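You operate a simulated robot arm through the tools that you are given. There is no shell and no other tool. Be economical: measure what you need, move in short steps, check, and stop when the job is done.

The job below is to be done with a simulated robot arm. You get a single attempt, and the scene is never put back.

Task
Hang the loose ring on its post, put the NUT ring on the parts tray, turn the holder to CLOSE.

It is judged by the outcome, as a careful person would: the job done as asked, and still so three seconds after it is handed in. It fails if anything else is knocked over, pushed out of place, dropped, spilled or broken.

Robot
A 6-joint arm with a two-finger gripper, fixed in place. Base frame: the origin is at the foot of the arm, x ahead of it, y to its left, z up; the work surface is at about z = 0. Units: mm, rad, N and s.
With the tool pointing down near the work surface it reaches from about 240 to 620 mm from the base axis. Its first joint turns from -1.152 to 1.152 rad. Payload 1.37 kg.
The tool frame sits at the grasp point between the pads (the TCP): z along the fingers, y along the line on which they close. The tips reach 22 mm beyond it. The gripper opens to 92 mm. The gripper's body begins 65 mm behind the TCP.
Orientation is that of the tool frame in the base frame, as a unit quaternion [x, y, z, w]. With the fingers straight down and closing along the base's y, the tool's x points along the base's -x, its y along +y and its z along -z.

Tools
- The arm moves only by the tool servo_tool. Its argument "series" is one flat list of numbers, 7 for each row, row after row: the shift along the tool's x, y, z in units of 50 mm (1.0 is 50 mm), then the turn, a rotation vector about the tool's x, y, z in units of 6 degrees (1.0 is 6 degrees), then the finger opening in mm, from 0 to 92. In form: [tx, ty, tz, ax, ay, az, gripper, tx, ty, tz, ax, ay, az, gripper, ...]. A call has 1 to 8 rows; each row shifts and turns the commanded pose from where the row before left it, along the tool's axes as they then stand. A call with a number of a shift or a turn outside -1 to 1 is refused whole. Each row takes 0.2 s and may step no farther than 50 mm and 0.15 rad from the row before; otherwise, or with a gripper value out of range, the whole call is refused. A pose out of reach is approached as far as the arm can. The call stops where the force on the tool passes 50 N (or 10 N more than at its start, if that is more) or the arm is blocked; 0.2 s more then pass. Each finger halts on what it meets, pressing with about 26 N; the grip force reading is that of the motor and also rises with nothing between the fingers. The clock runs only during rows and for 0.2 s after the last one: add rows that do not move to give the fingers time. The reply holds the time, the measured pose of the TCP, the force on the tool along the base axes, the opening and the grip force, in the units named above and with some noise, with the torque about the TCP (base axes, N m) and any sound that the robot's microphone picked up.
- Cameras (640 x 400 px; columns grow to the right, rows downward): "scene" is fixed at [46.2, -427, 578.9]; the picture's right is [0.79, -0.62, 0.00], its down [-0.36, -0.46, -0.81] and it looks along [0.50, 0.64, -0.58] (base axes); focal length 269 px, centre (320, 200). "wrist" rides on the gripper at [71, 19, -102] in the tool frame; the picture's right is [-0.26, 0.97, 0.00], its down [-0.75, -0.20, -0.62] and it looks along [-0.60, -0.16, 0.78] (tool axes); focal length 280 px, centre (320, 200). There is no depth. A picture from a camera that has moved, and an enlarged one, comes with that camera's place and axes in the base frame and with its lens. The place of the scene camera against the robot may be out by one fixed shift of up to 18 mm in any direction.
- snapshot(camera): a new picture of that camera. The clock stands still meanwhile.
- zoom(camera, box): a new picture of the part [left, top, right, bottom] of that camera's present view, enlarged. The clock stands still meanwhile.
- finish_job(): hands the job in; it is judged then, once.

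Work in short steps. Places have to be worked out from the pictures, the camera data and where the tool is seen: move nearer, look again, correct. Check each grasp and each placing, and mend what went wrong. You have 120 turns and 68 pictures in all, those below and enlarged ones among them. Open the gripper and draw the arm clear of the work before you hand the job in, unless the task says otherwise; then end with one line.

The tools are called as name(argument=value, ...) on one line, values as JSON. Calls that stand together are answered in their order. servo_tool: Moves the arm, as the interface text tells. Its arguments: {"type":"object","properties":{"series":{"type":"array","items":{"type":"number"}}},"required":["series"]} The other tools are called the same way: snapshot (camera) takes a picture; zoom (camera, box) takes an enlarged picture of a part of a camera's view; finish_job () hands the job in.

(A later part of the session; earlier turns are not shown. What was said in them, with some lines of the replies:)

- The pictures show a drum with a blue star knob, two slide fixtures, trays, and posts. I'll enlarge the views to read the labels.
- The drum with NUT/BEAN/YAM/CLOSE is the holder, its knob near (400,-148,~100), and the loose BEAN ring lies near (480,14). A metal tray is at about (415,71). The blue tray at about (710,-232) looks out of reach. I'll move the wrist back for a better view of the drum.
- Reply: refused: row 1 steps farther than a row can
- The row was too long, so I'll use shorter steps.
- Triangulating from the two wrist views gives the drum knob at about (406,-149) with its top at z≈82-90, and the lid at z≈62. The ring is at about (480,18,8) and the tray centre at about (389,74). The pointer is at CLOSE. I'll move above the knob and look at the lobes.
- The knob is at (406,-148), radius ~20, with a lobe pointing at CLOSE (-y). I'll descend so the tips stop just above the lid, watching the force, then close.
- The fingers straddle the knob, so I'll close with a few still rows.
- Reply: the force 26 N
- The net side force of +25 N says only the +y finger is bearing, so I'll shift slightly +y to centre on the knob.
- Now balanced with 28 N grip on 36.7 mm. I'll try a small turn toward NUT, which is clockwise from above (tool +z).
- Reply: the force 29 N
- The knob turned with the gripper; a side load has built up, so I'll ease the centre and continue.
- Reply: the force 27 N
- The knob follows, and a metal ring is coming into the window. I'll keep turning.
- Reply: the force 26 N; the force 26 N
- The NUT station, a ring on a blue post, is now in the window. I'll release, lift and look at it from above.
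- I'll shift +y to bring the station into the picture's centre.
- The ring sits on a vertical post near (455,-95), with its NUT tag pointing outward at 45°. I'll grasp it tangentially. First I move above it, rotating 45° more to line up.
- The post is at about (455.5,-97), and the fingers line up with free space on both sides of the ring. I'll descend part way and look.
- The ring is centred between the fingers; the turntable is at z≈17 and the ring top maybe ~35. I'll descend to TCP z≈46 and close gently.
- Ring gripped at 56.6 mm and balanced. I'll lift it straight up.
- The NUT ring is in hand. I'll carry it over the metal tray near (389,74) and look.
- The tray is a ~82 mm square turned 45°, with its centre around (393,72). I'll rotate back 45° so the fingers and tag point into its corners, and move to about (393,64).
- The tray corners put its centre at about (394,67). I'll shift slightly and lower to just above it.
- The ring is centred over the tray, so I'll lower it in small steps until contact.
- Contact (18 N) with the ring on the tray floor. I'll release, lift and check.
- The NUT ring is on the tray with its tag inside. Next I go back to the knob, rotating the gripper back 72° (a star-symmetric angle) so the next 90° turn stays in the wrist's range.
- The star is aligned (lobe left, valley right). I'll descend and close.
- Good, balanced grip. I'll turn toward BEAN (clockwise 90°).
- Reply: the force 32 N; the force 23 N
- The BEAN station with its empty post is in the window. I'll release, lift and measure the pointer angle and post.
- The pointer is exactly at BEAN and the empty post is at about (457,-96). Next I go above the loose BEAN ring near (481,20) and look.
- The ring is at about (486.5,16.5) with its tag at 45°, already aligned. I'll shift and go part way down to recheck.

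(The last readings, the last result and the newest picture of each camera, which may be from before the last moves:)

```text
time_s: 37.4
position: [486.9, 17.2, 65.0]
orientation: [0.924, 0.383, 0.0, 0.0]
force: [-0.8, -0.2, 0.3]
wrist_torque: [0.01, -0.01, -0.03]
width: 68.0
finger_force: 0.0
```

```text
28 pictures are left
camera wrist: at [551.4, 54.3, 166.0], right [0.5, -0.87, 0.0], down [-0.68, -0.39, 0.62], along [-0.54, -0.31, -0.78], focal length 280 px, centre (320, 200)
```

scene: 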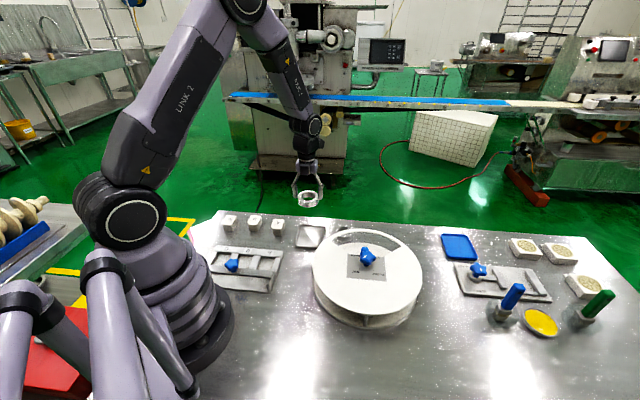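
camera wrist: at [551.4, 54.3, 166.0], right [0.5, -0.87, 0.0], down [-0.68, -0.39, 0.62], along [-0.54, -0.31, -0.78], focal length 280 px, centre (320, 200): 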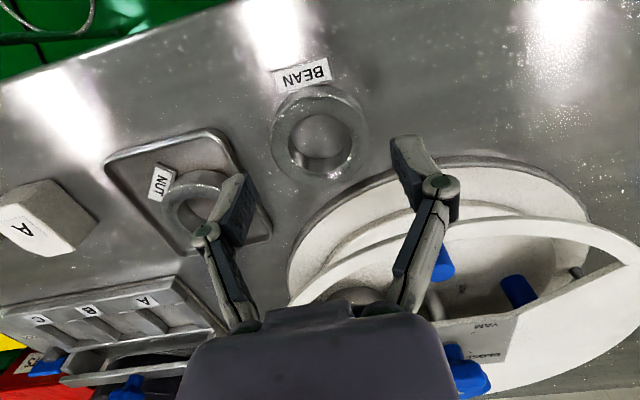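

Laterally aligned, with the ring ~5 mm toward tool +x. I'll correct, descend to z≈29 and grasp.

servo_tool(series=[0.08, 0, 0.3, 0, 0, 0, 68, 0, 0, 0.3, 0, 0, 0, 68, 0, 0, 0.12, 0, 0, 0, 68, 0, 0, 0, 0, 0, 0, 50, 0, 0, 0, 0, 0, 0, 50, 0, 0, 0, 0, 0, 0, 50])

snapshot(camera="wrist")

```text
time_s: 38.8
position: [489.9, 19.3, 28.9]
orientation: [0.924, 0.383, 0.001, 0.0]
force: [1.2, 0.6, 2.4]
wrist_torque: [-0.07, 0.06, 0.0]
width: 54.7
finger_force: 26.0
```

```text
27 pictures are left
camera wrist: at [554.7, 56.6, 130.2], right [0.5, -0.87, 0.0], down [-0.68, -0.39, 0.62], along [-0.54, -0.31, -0.78], focal length 280 px, centre (320, 200)
```

wrist: 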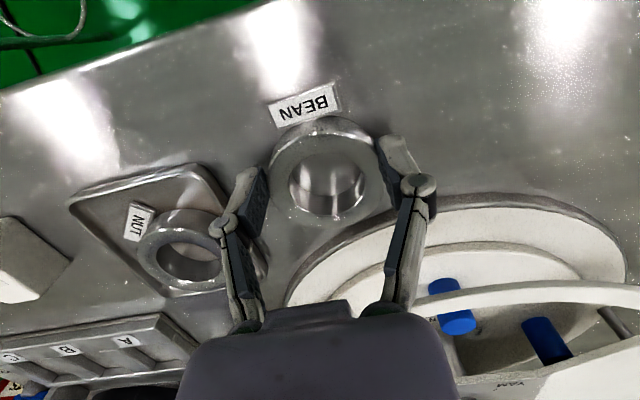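

Gripped at 54.7 mm. I'll lift clear and carry it over the post.

servo_tool(series=[0, 0, -0.4, 0, 0, 0, 50, 0, 0, -0.7, 0, 0, 0, 50, 0, 0, -0.7, 0, 0, 0, 50, 0, 0, -0.6, 0, 0, 0, 50, -0.528, 0.291, 0, 0, 0, 0, 50, -0.528, 0.291, 0, 0, 0, 0, 50, -0.528, 0.291, 0, 0, 0, 0, 50, -0.528, 0.291, 0, 0, 0, 0, 50])

snapshot(camera="wrist")

zoom(camera="scene", box=[290, 205, 440, 325])

```text
time_s: 40.6
position: [455.8, -95.8, 149.1]
orientation: [0.924, 0.383, 0.001, -0.001]
force: [-0.2, -0.1, -1.8]
wrist_torque: [0.02, -0.01, 0.04]
width: 54.0
finger_force: 25.7
```

```text
26 pictures are left
camera wrist: at [521.0, -59.5, 249.4], right [0.5, -0.87, 0.0], down [-0.68, -0.39, 0.62], along [-0.54, -0.31, -0.78], focal length 280 px, centre (320, 200)
```

wrist: 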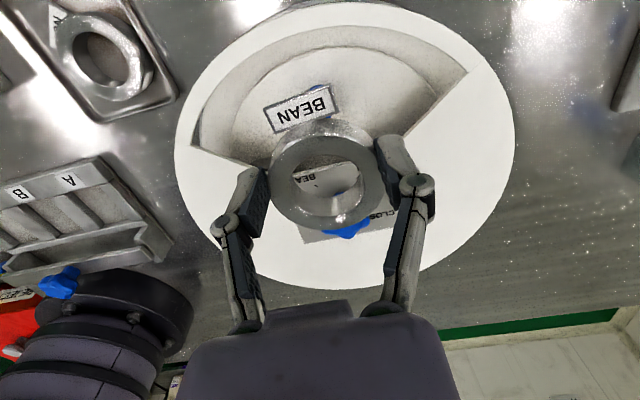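

```text
3.33 times, centred on (365, 265) of scene
camera zoom: at [46.3, -426.9, 578.9], right [0.79, -0.62, 0.0], down [-0.36, -0.46, -0.81], along [0.5, 0.64, -0.58], focal length 896 px, centre (170, -17)
```

zoom: 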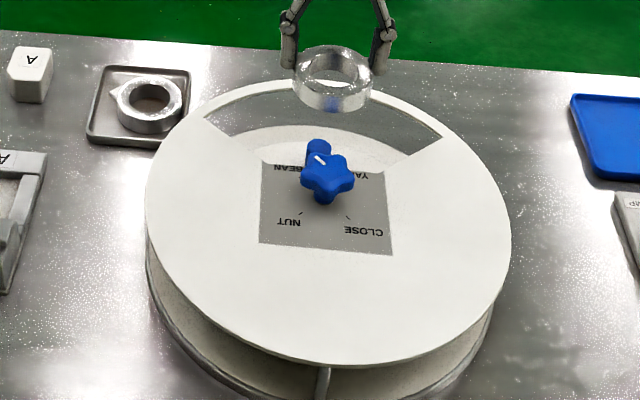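

The ring is held; the post tip is visible beyond the tag. I'll lower to just above the post and check alignment through the ring.

servo_tool(series=[0, 0, 0.5, 0, 0, 0, 50, 0, 0, 0.5, 0, 0, 0, 50])

snapshot(camera="wrist")

zoom(camera="scene", box=[320, 205, 420, 285])

```text
time_s: 41.2
position: [455.8, -97.0, 98.4]
orientation: [0.924, 0.382, 0.0, 0.0]
force: [-0.9, -0.2, -1.9]
wrist_torque: [-0.03, -0.02, 0.0]
width: 53.8
finger_force: 25.9
```

```text
24 pictures are left
camera wrist: at [521.2, -59.7, 199.8], right [0.5, -0.87, 0.0], down [-0.68, -0.39, 0.63], along [-0.54, -0.31, -0.78], focal length 280 px, centre (320, 200)
```

wrist: 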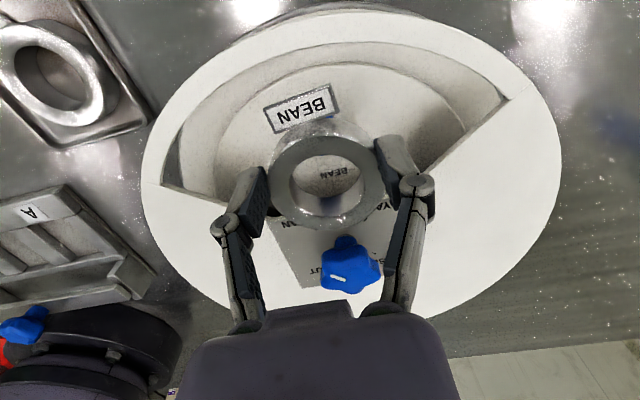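

```text
5.00 times, centred on (370, 245) of scene
camera zoom: at [46.2, -427.0, 578.9], right [0.79, -0.62, 0.0], down [-0.36, -0.46, -0.81], along [0.5, 0.64, -0.58], focal length 1343 px, centre (70, -25)
```

zoom: 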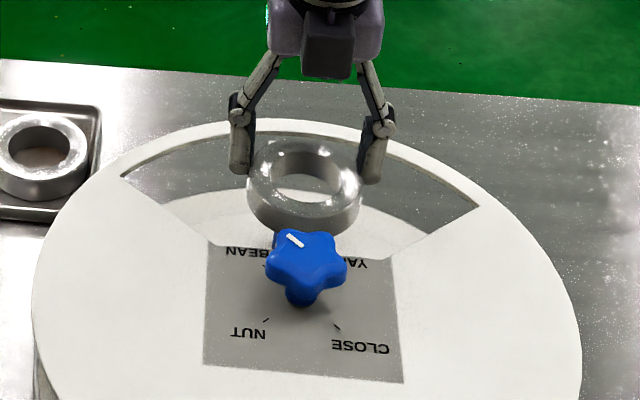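

zoom(camera="wrist", box=[220, 70, 420, 250])

zoom(camera="scene", box=[350, 210, 410, 260])

```text
2.22 times, centred on (320, 160) of wrist
camera zoom: at [521.2, -59.7, 199.8], right [0.5, -0.87, 0.0], down [-0.68, -0.39, 0.63], along [-0.54, -0.31, -0.78], focal length 623 px, centre (320, 289)
```

zoom: 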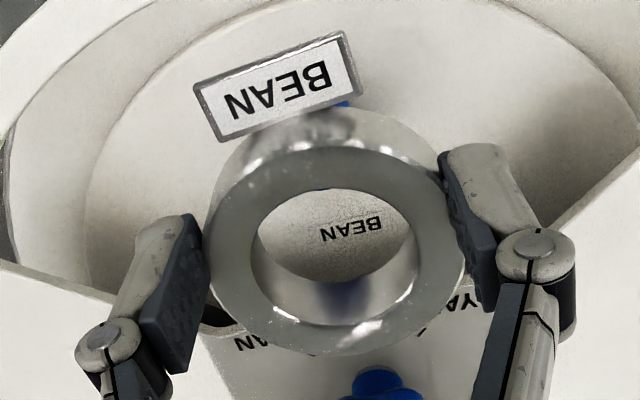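

```text
8.00 times, centred on (380, 235) of scene
camera zoom: at [46.2, -427.0, 578.9], right [0.79, -0.62, 0.0], down [-0.36, -0.46, -0.81], along [0.5, 0.64, -0.58], focal length 2150 px, centre (-160, -80)
```

zoom: 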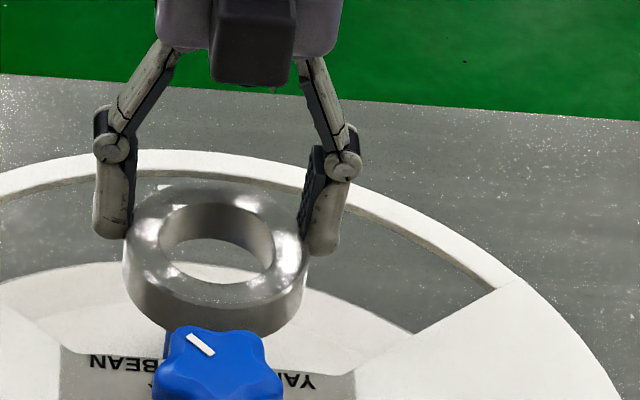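

Through the ring, the held ring appears offset about (-6,+3) mm in the tool frame, so it isn't over the post yet. I'll shift by (+8,-3) mm and lower slightly, then check again.

servo_tool(series=[0.16, -0.06, 0, 0, 0, 0, 50, 0, 0, 0.16, 0, 0, 0, 50])

zoom(camera="wrist", box=[220, 70, 420, 250])

zoom(camera="scene", box=[340, 205, 420, 265])

```text
time_s: 41.8
position: [460.1, -89.3, 90.7]
orientation: [0.924, 0.383, 0.0, 0.0]
force: [0.3, -0.2, -1.5]
wrist_torque: [0.06, -0.01, -0.02]
width: 54.3
finger_force: 26.0
```

```text
2.22 times, centred on (320, 160) of wrist
camera zoom: at [524.4, -51.8, 191.4], right [0.5, -0.87, 0.0], down [-0.68, -0.39, 0.62], along [-0.54, -0.31, -0.78], focal length 623 px, centre (320, 289)
```

zoom: 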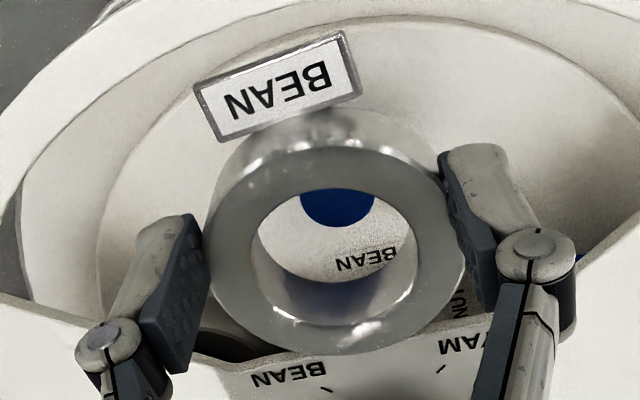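

```text
6.67 times, centred on (380, 235) of scene
camera zoom: at [46.2, -427.0, 578.9], right [0.79, -0.62, 0.0], down [-0.36, -0.46, -0.81], along [0.5, 0.64, -0.58], focal length 1791 px, centre (-80, -33)
```

zoom: 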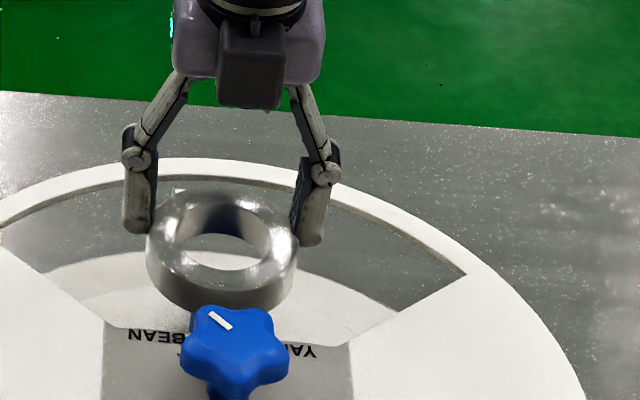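

The post shows inside the hole, with the column aligned and it sits ~2-3 mm toward the knob. I'll make a small correction and lower to just at the post top.

servo_tool(series=[-0.04, 0, 0.06, 0, 0, 0, 50, 0, 0, 0.08, 0, 0, 0, 50])

zoom(camera="wrist", box=[220, 70, 420, 250])

```text
time_s: 42.4
position: [457.8, -91.8, 83.3]
orientation: [0.924, 0.382, 0.0, 0.0]
force: [0.3, -0.2, -2.6]
wrist_torque: [-0.02, 0.0, 0.03]
width: 53.8
finger_force: 26.0
```

```text
2.22 times, centred on (320, 160) of wrist
camera zoom: at [522.7, -53.3, 184.3], right [0.5, -0.87, 0.0], down [-0.68, -0.39, 0.62], along [-0.54, -0.31, -0.78], focal length 623 px, centre (320, 289)
```

zoom: 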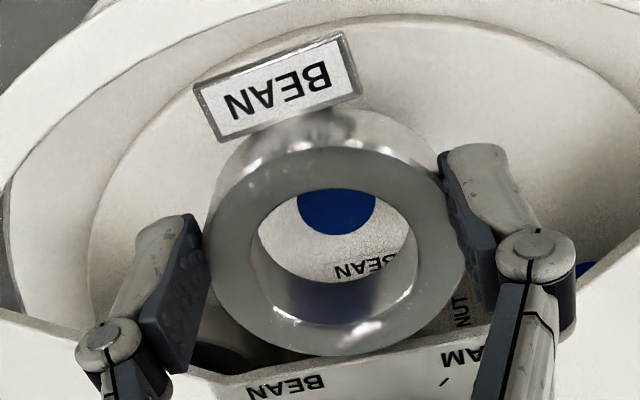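

Predicted and observed post positions agree, so I'll lower onto the post in small steps while watching the force.

servo_tool(series=[0, 0, 0.08, 0, 0, 0, 50, 0, 0, 0.08, 0, 0, 0, 50, 0, 0, 0.06, 0, 0, 0, 50])

zoom(camera="wrist", box=[220, 70, 420, 250])

```text
time_s: 43.2
position: [458.4, -91.7, 72.8]
orientation: [0.924, 0.382, 0.001, 0.0]
force: [-0.4, -0.4, -0.9]
wrist_torque: [-0.03, -0.03, -0.01]
width: 53.7
finger_force: 26.2
```

```text
2.22 times, centred on (320, 160) of wrist
camera zoom: at [522.7, -53.3, 173.7], right [0.5, -0.87, 0.0], down [-0.68, -0.39, 0.63], along [-0.54, -0.31, -0.78], focal length 623 px, centre (320, 289)
```

zoom: 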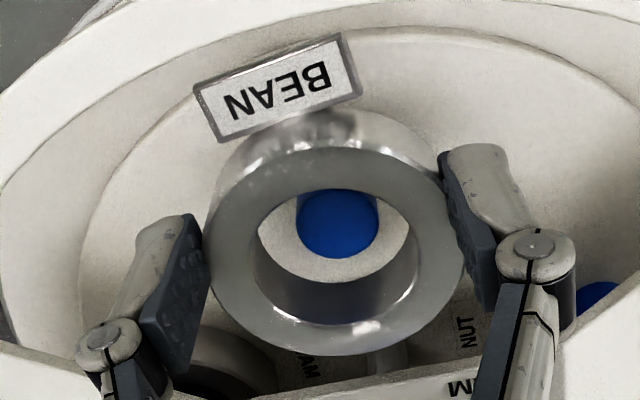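

The post is inside the hole with no contact, so I'll nudge 1.5 mm outward and continue down.

servo_tool(series=[0.03, 0, 0.1, 0, 0, 0, 50, 0, 0, 0.14, 0, 0, 0, 50, 0, 0, 0.14, 0, 0, 0, 50])

zoom(camera="wrist", box=[220, 70, 420, 250])

```text
time_s: 44.0
position: [460.0, -89.2, 53.7]
orientation: [0.924, 0.383, 0.001, 0.001]
force: [0.1, 0.9, -1.8]
wrist_torque: [-0.01, 0.0, 0.03]
width: 53.8
finger_force: 25.8
```

```text
2.22 times, centred on (320, 160) of wrist
camera zoom: at [524.1, -52.2, 154.9], right [0.5, -0.87, 0.0], down [-0.68, -0.39, 0.62], along [-0.54, -0.31, -0.78], focal length 623 px, centre (320, 289)
```

zoom: 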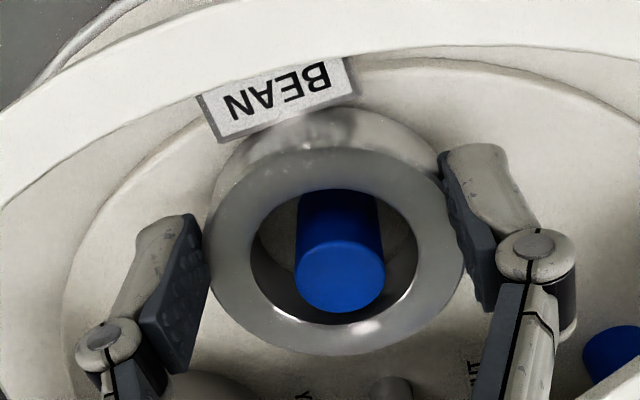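

The post passes through the ring. I'll lower the last ~8 mm gently.

servo_tool(series=[0, 0, 0.08, 0, 0, 0, 50, 0, 0, 0.05, 0, 0, 0, 50, 0, 0, 0.02, 0, 0, 0, 50])

```text
time_s: 44.8
position: [460.3, -88.9, 48.2]
orientation: [0.924, 0.383, 0.002, 0.001]
force: [1.6, 2.7, 15.8]
wrist_torque: [-0.07, 0.05, -0.18]
width: 53.6
finger_force: 26.1
```

Contact at the seated height, so I'll release, lift and inspect.

servo_tool(series=[0, 0, -0.02, 0, 0, 0, 66, 0, 0, 0, 0, 0, 0, 72, 0, 0, 0, 0, 0, 0, 72, 0, 0, -0.5, 0, 0, 0, 72, 0, 0, -0.8, 0, 0, 0, 80, 0, 0, -0.6, 0, 0, 0, 80])

zoom(camera="wrist", box=[200, 0, 520, 240])

```text
time_s: 46.2
position: [459.6, -88.8, 142.5]
orientation: [0.924, 0.382, -0.001, 0.0]
force: [0.7, 0.4, 0.2]
wrist_torque: [0.01, 0.01, -0.01]
width: 80.3
finger_force: 0.0
```

```text
1.67 times, centred on (360, 120) of wrist
camera zoom: at [523.8, -52.7, 244.1], right [0.5, -0.87, 0.0], down [-0.68, -0.39, 0.63], along [-0.54, -0.31, -0.78], focal length 467 px, centre (253, 333)
```

zoom: 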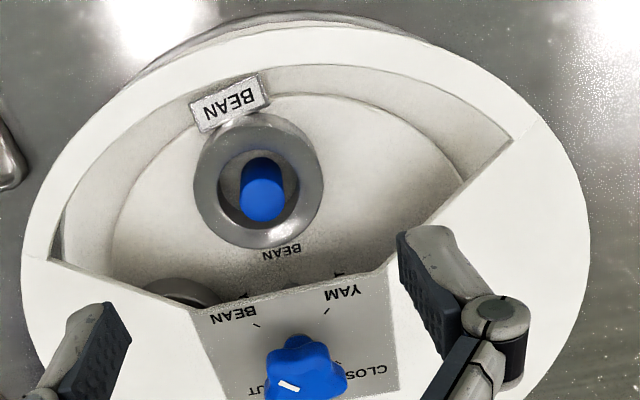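

BEAN ring is seated on its post. Now the knob: I'll move above it with a star-symmetric yaw (144°) for a 180° counter-clockwise return to CLOSE.

servo_tool(series=[-0.805, 0.035, 0, 0, 0, 0, 70, -0.805, 0.035, 0, 0, 0, 0, 60, 0, 0, 0.3, 0, 0, 1, 60, 0, 0, 0, 0, 0, 0.5, 60, 0, 0, 0, 0, 0, 0, 60])

snapshot(camera="wrist")

```text
time_s: 47.4
position: [404.0, -148.3, 127.5]
orientation: [0.951, 0.309, 0.0, 0.001]
force: [-0.2, -0.2, -0.8]
wrist_torque: [0.04, -0.01, 0.0]
width: 59.9
finger_force: 0.1
```

```text
14 pictures are left
camera wrist: at [474.8, -122.1, 228.5], right [0.36, -0.93, 0.0], down [-0.73, -0.28, 0.63], along [-0.58, -0.22, -0.78], focal length 280 px, centre (320, 200)
```

wrist: 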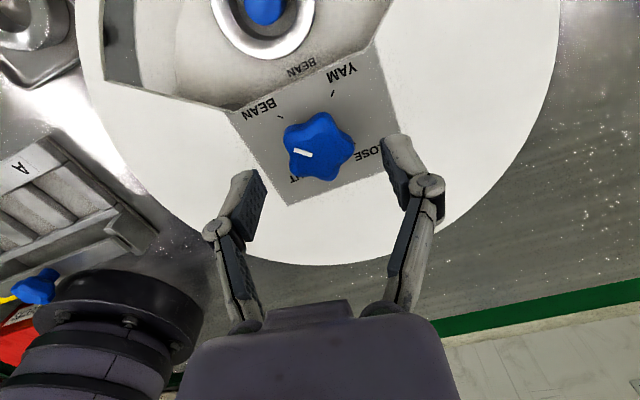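

Aligned; I'll descend and grip.

servo_tool(series=[0, 0, 0.4, 0, 0, 0, 60, 0, 0, 0.3, 0, 0, 0, 60, 0, 0, 0, 0, 0, 0, 20, 0, 0, 0, 0, 0, 0, 20, 0, 0, 0, 0, 0, 0, 20, 0, 0, 0, 0, 0, 0, 20])

```text
time_s: 48.8
position: [404.9, -147.6, 93.3]
orientation: [0.951, 0.31, -0.001, -0.002]
force: [-10.8, 16.6, 2.8]
wrist_torque: [0.16, 0.11, -0.06]
width: 36.7
finger_force: 28.4
```

A 20 N side load along tool -y, so I'll ease that way and start turning CCW.

servo_tool(series=[0, -0.04, 0, 0, 0, 0, 20, 0, 0, 0, 0, 0, -1, 20, 0, 0, 0, 0, 0, -1, 20, 0, 0, 0, 0, 0, -1, 20, 0, 0, 0, 0, 0, -1, 20])

```text
time_s: 50.0
position: [403.7, -148.5, 91.3]
orientation: [0.866, 0.501, 0.0, -0.001]
force: [-7.1, -2.0, -18.0]
wrist_torque: [0.02, 0.02, -0.06]
width: 36.5
finger_force: 27.8
```

servo_tool(series=[0, 0, 0, 0, 0, -1, 20, 0, 0, 0, 0, 0, -1, 20, 0, 0, 0, 0, 0, -1, 20, 0, 0, 0, 0, 0, -1, 20, 0, 0, 0, 0, 0, -1, 20, 0, 0, 0, 0, 0, -1, 20])

zoom(camera="wrist", box=[160, 0, 480, 240])

```text
time_s: 51.4
position: [402.7, -148.2, 91.4]
orientation: [0.669, 0.744, 0.001, -0.002]
force: [-14.5, -8.7, -18.2]
wrist_torque: [-0.17, 0.14, -0.04]
width: 36.2
finger_force: 28.6
```

```text
1.67 times, centred on (320, 120) of wrist
camera zoom: at [415.7, -74.2, 193.0], right [0.99, -0.16, 0.0], down [-0.12, -0.77, 0.62], along [-0.1, -0.62, -0.78], focal length 467 px, centre (320, 333)
```

zoom: 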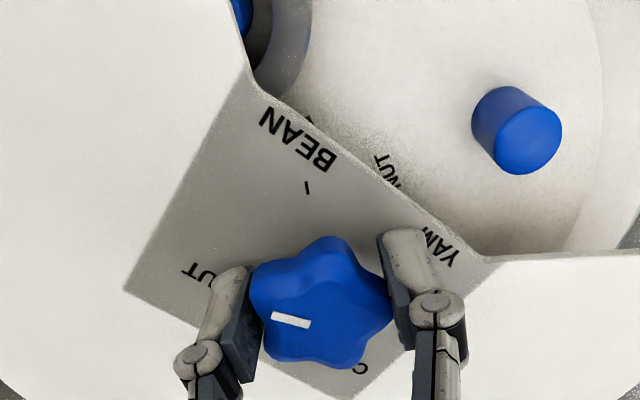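

It follows; 60° done, 120° to go.

servo_tool(series=[0, 0, -0.01, 0, 0, -1, 20, 0, 0, 0, 0, 0, -1, 20, 0, 0, 0, 0, 0, -1, 20, 0, 0, 0, 0, 0, -1, 20, 0, 0, 0, 0, 0, -1, 20, 0, 0, 0, 0, 0, -1, 20, 0, 0, 0, 0, 0, -1, 20])

servo_tool(series=[0, 0, 0, 0, 0, -1, 20, 0, 0, 0, 0, 0, -1, 20, 0, 0, 0, 0, 0, -1, 20, 0, 0, 0, 0, 0, -1, 20, 0, 0, 0, 0, 0, -1, 20, 0, 0, 0, 0, 0, -1, 20, 0, 0, 0, 0, 0, -1, 20])

zoom(camera="wrist", box=[160, 0, 480, 240])

```text
time_s: 53.0
position: [402.0, -148.1, 92.9]
orientation: [0.357, 0.934, 0.0, 0.0]
force: [-22.0, -26.7, -16.0]
wrist_torque: [-0.04, 0.19, -0.02]
width: 35.8
finger_force: 27.7
```

```text
time_s: 54.6
position: [404.9, -149.2, 92.1]
orientation: [0.0, 1.0, 0.0, 0.001]
force: [-17.2, -26.2, -7.2]
wrist_torque: [-0.21, 0.03, -0.02]
width: 35.7
finger_force: 27.7
```

```text
1.67 times, centred on (320, 120) of wrist
camera zoom: at [333.7, -128.3, 194.0], right [0.26, 0.97, 0.0], down [0.75, -0.2, 0.63], along [0.6, -0.16, -0.78], focal length 467 px, centre (320, 333)
```

zoom: 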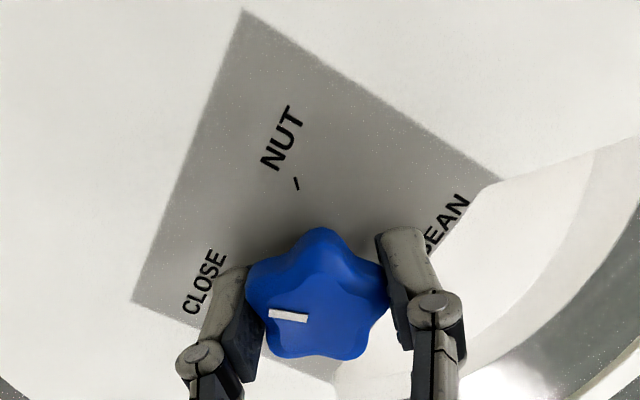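

About 30° remains by the pointer. I'll turn 5 steps and check.

servo_tool(series=[0, 0, 0, 0, 0, -1, 20, 0, 0, 0, 0, 0, -1, 20, 0, 0, 0, 0, 0, -1, 20, 0, 0, 0, 0, 0, -1, 20, 0, 0, 0, 0, 0, -1, 20])

zoom(camera="wrist", box=[240, 100, 400, 220])

```text
time_s: 55.8
position: [405.6, -147.8, 93.0]
orientation: [-0.26, 0.966, -0.001, 0.0]
force: [-10.6, -23.7, -6.0]
wrist_torque: [-0.34, 0.25, -0.01]
width: 35.5
finger_force: 28.2
```

```text
3.33 times, centred on (320, 160) of wrist
camera zoom: at [333.8, -165.8, 194.1], right [-0.26, 0.97, 0.0], down [0.75, 0.2, 0.63], along [0.6, 0.16, -0.78], focal length 935 px, centre (320, 333)
```

zoom: 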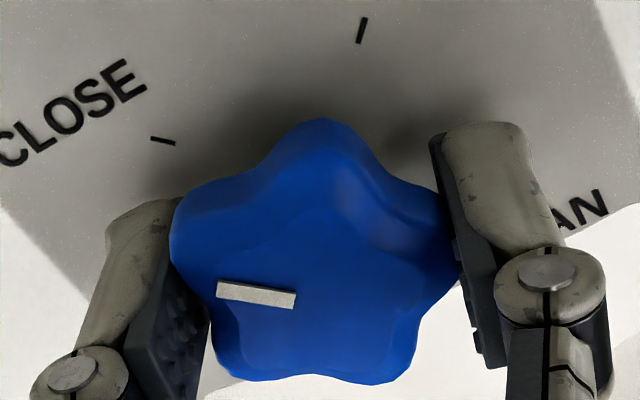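

The pointer reads about -83° to -90°. I'll release and measure accurately from above.

servo_tool(series=[0, 0, 0, 0, 0, 0, 60, 0, 0, 0, 0, 0, 0, 60, 0, 0, 0, 0, 0, 0, 60, 0, 0, -0.6, 0, 0, 0, 60, 0, 0, -0.5, 0, 0, 0, 60])

zoom(camera="wrist", box=[220, 40, 420, 190])

```text
time_s: 57.0
position: [402.5, -147.1, 147.1]
orientation: [-0.259, 0.966, 0.0, 0.0]
force: [-0.8, -0.1, -0.9]
wrist_torque: [-0.03, 0.01, 0.03]
width: 59.8
finger_force: 0.0
```

```text
2.67 times, centred on (320, 115) of wrist
camera zoom: at [333.3, -165.2, 249.1], right [-0.26, 0.97, 0.0], down [0.75, 0.2, 0.62], along [0.6, 0.16, -0.78], focal length 748 px, centre (320, 427)
```

zoom: 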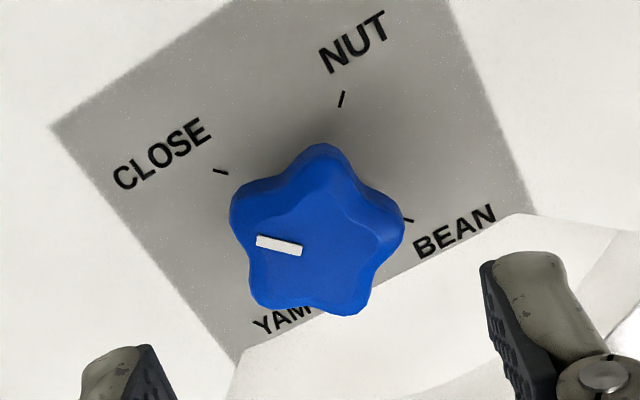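

The pointer is parallel to the CLOSE–BEAN tick line within ~1°, so it's at CLOSE. I'll raise the arm clear and take a final check.

servo_tool(series=[0, 0, -0.9, 0, 0, 0, 80, 0, 0, -0.9, 0, 0, 0, 90, 0.6, 0, -0.7, 0, 0, 0, 90, 0.6, 0, -0.7, 0, 0, 0, 90])

snapshot(camera="wrist")

zoom(camera="scene", box=[190, 200, 430, 350])

```text
time_s: 58.0
position: [351.8, -176.2, 307.5]
orientation: [-0.26, 0.965, 0.0, -0.001]
force: [-0.2, -0.3, 0.0]
wrist_torque: [-0.01, 0.02, 0.0]
width: 90.1
finger_force: 0.0
```

```text
9 pictures are left
camera wrist: at [281.6, -194.8, 409.1], right [-0.26, 0.97, 0.0], down [0.76, 0.2, 0.62], along [0.6, 0.16, -0.78], focal length 280 px, centre (320, 200)
```

wrist: 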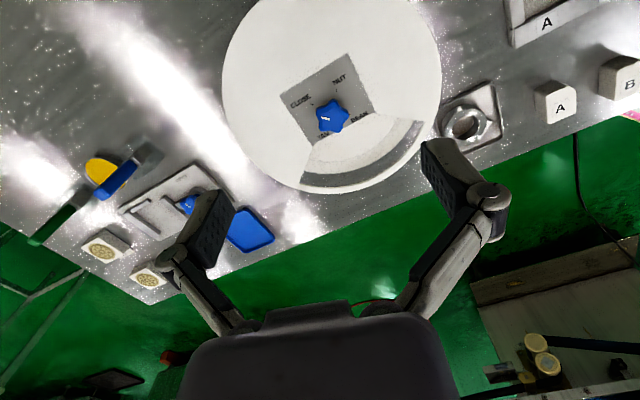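

```text
2.67 times, centred on (310, 275) of scene
camera zoom: at [46.3, -427.0, 578.9], right [0.79, -0.62, 0.0], down [-0.36, -0.46, -0.81], along [0.5, 0.64, -0.58], focal length 716 px, centre (347, 0)
```

zoom: 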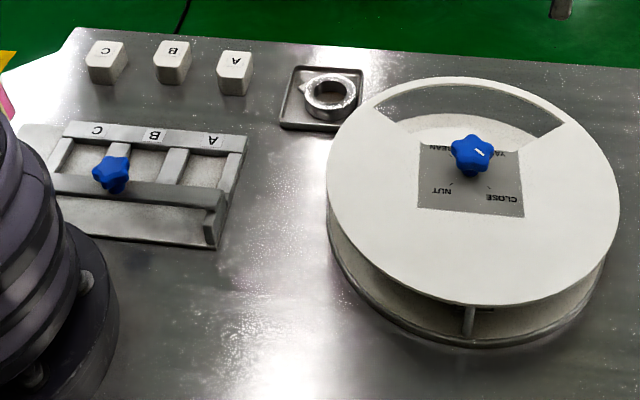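

The pictures show the NUT ring on the metal tray, the knob at CLOSE with the window blank, and everything else where it was. The arm is clear and the gripper open, so I'm handing in.

finish_job()

```text
The job is handed in.
```

The loose BEAN ring is hung on its post, the NUT ring is on the metal parts tray (no tray was labelled, and the blue one looked out of reach), and the holder is turned to CLOSE.
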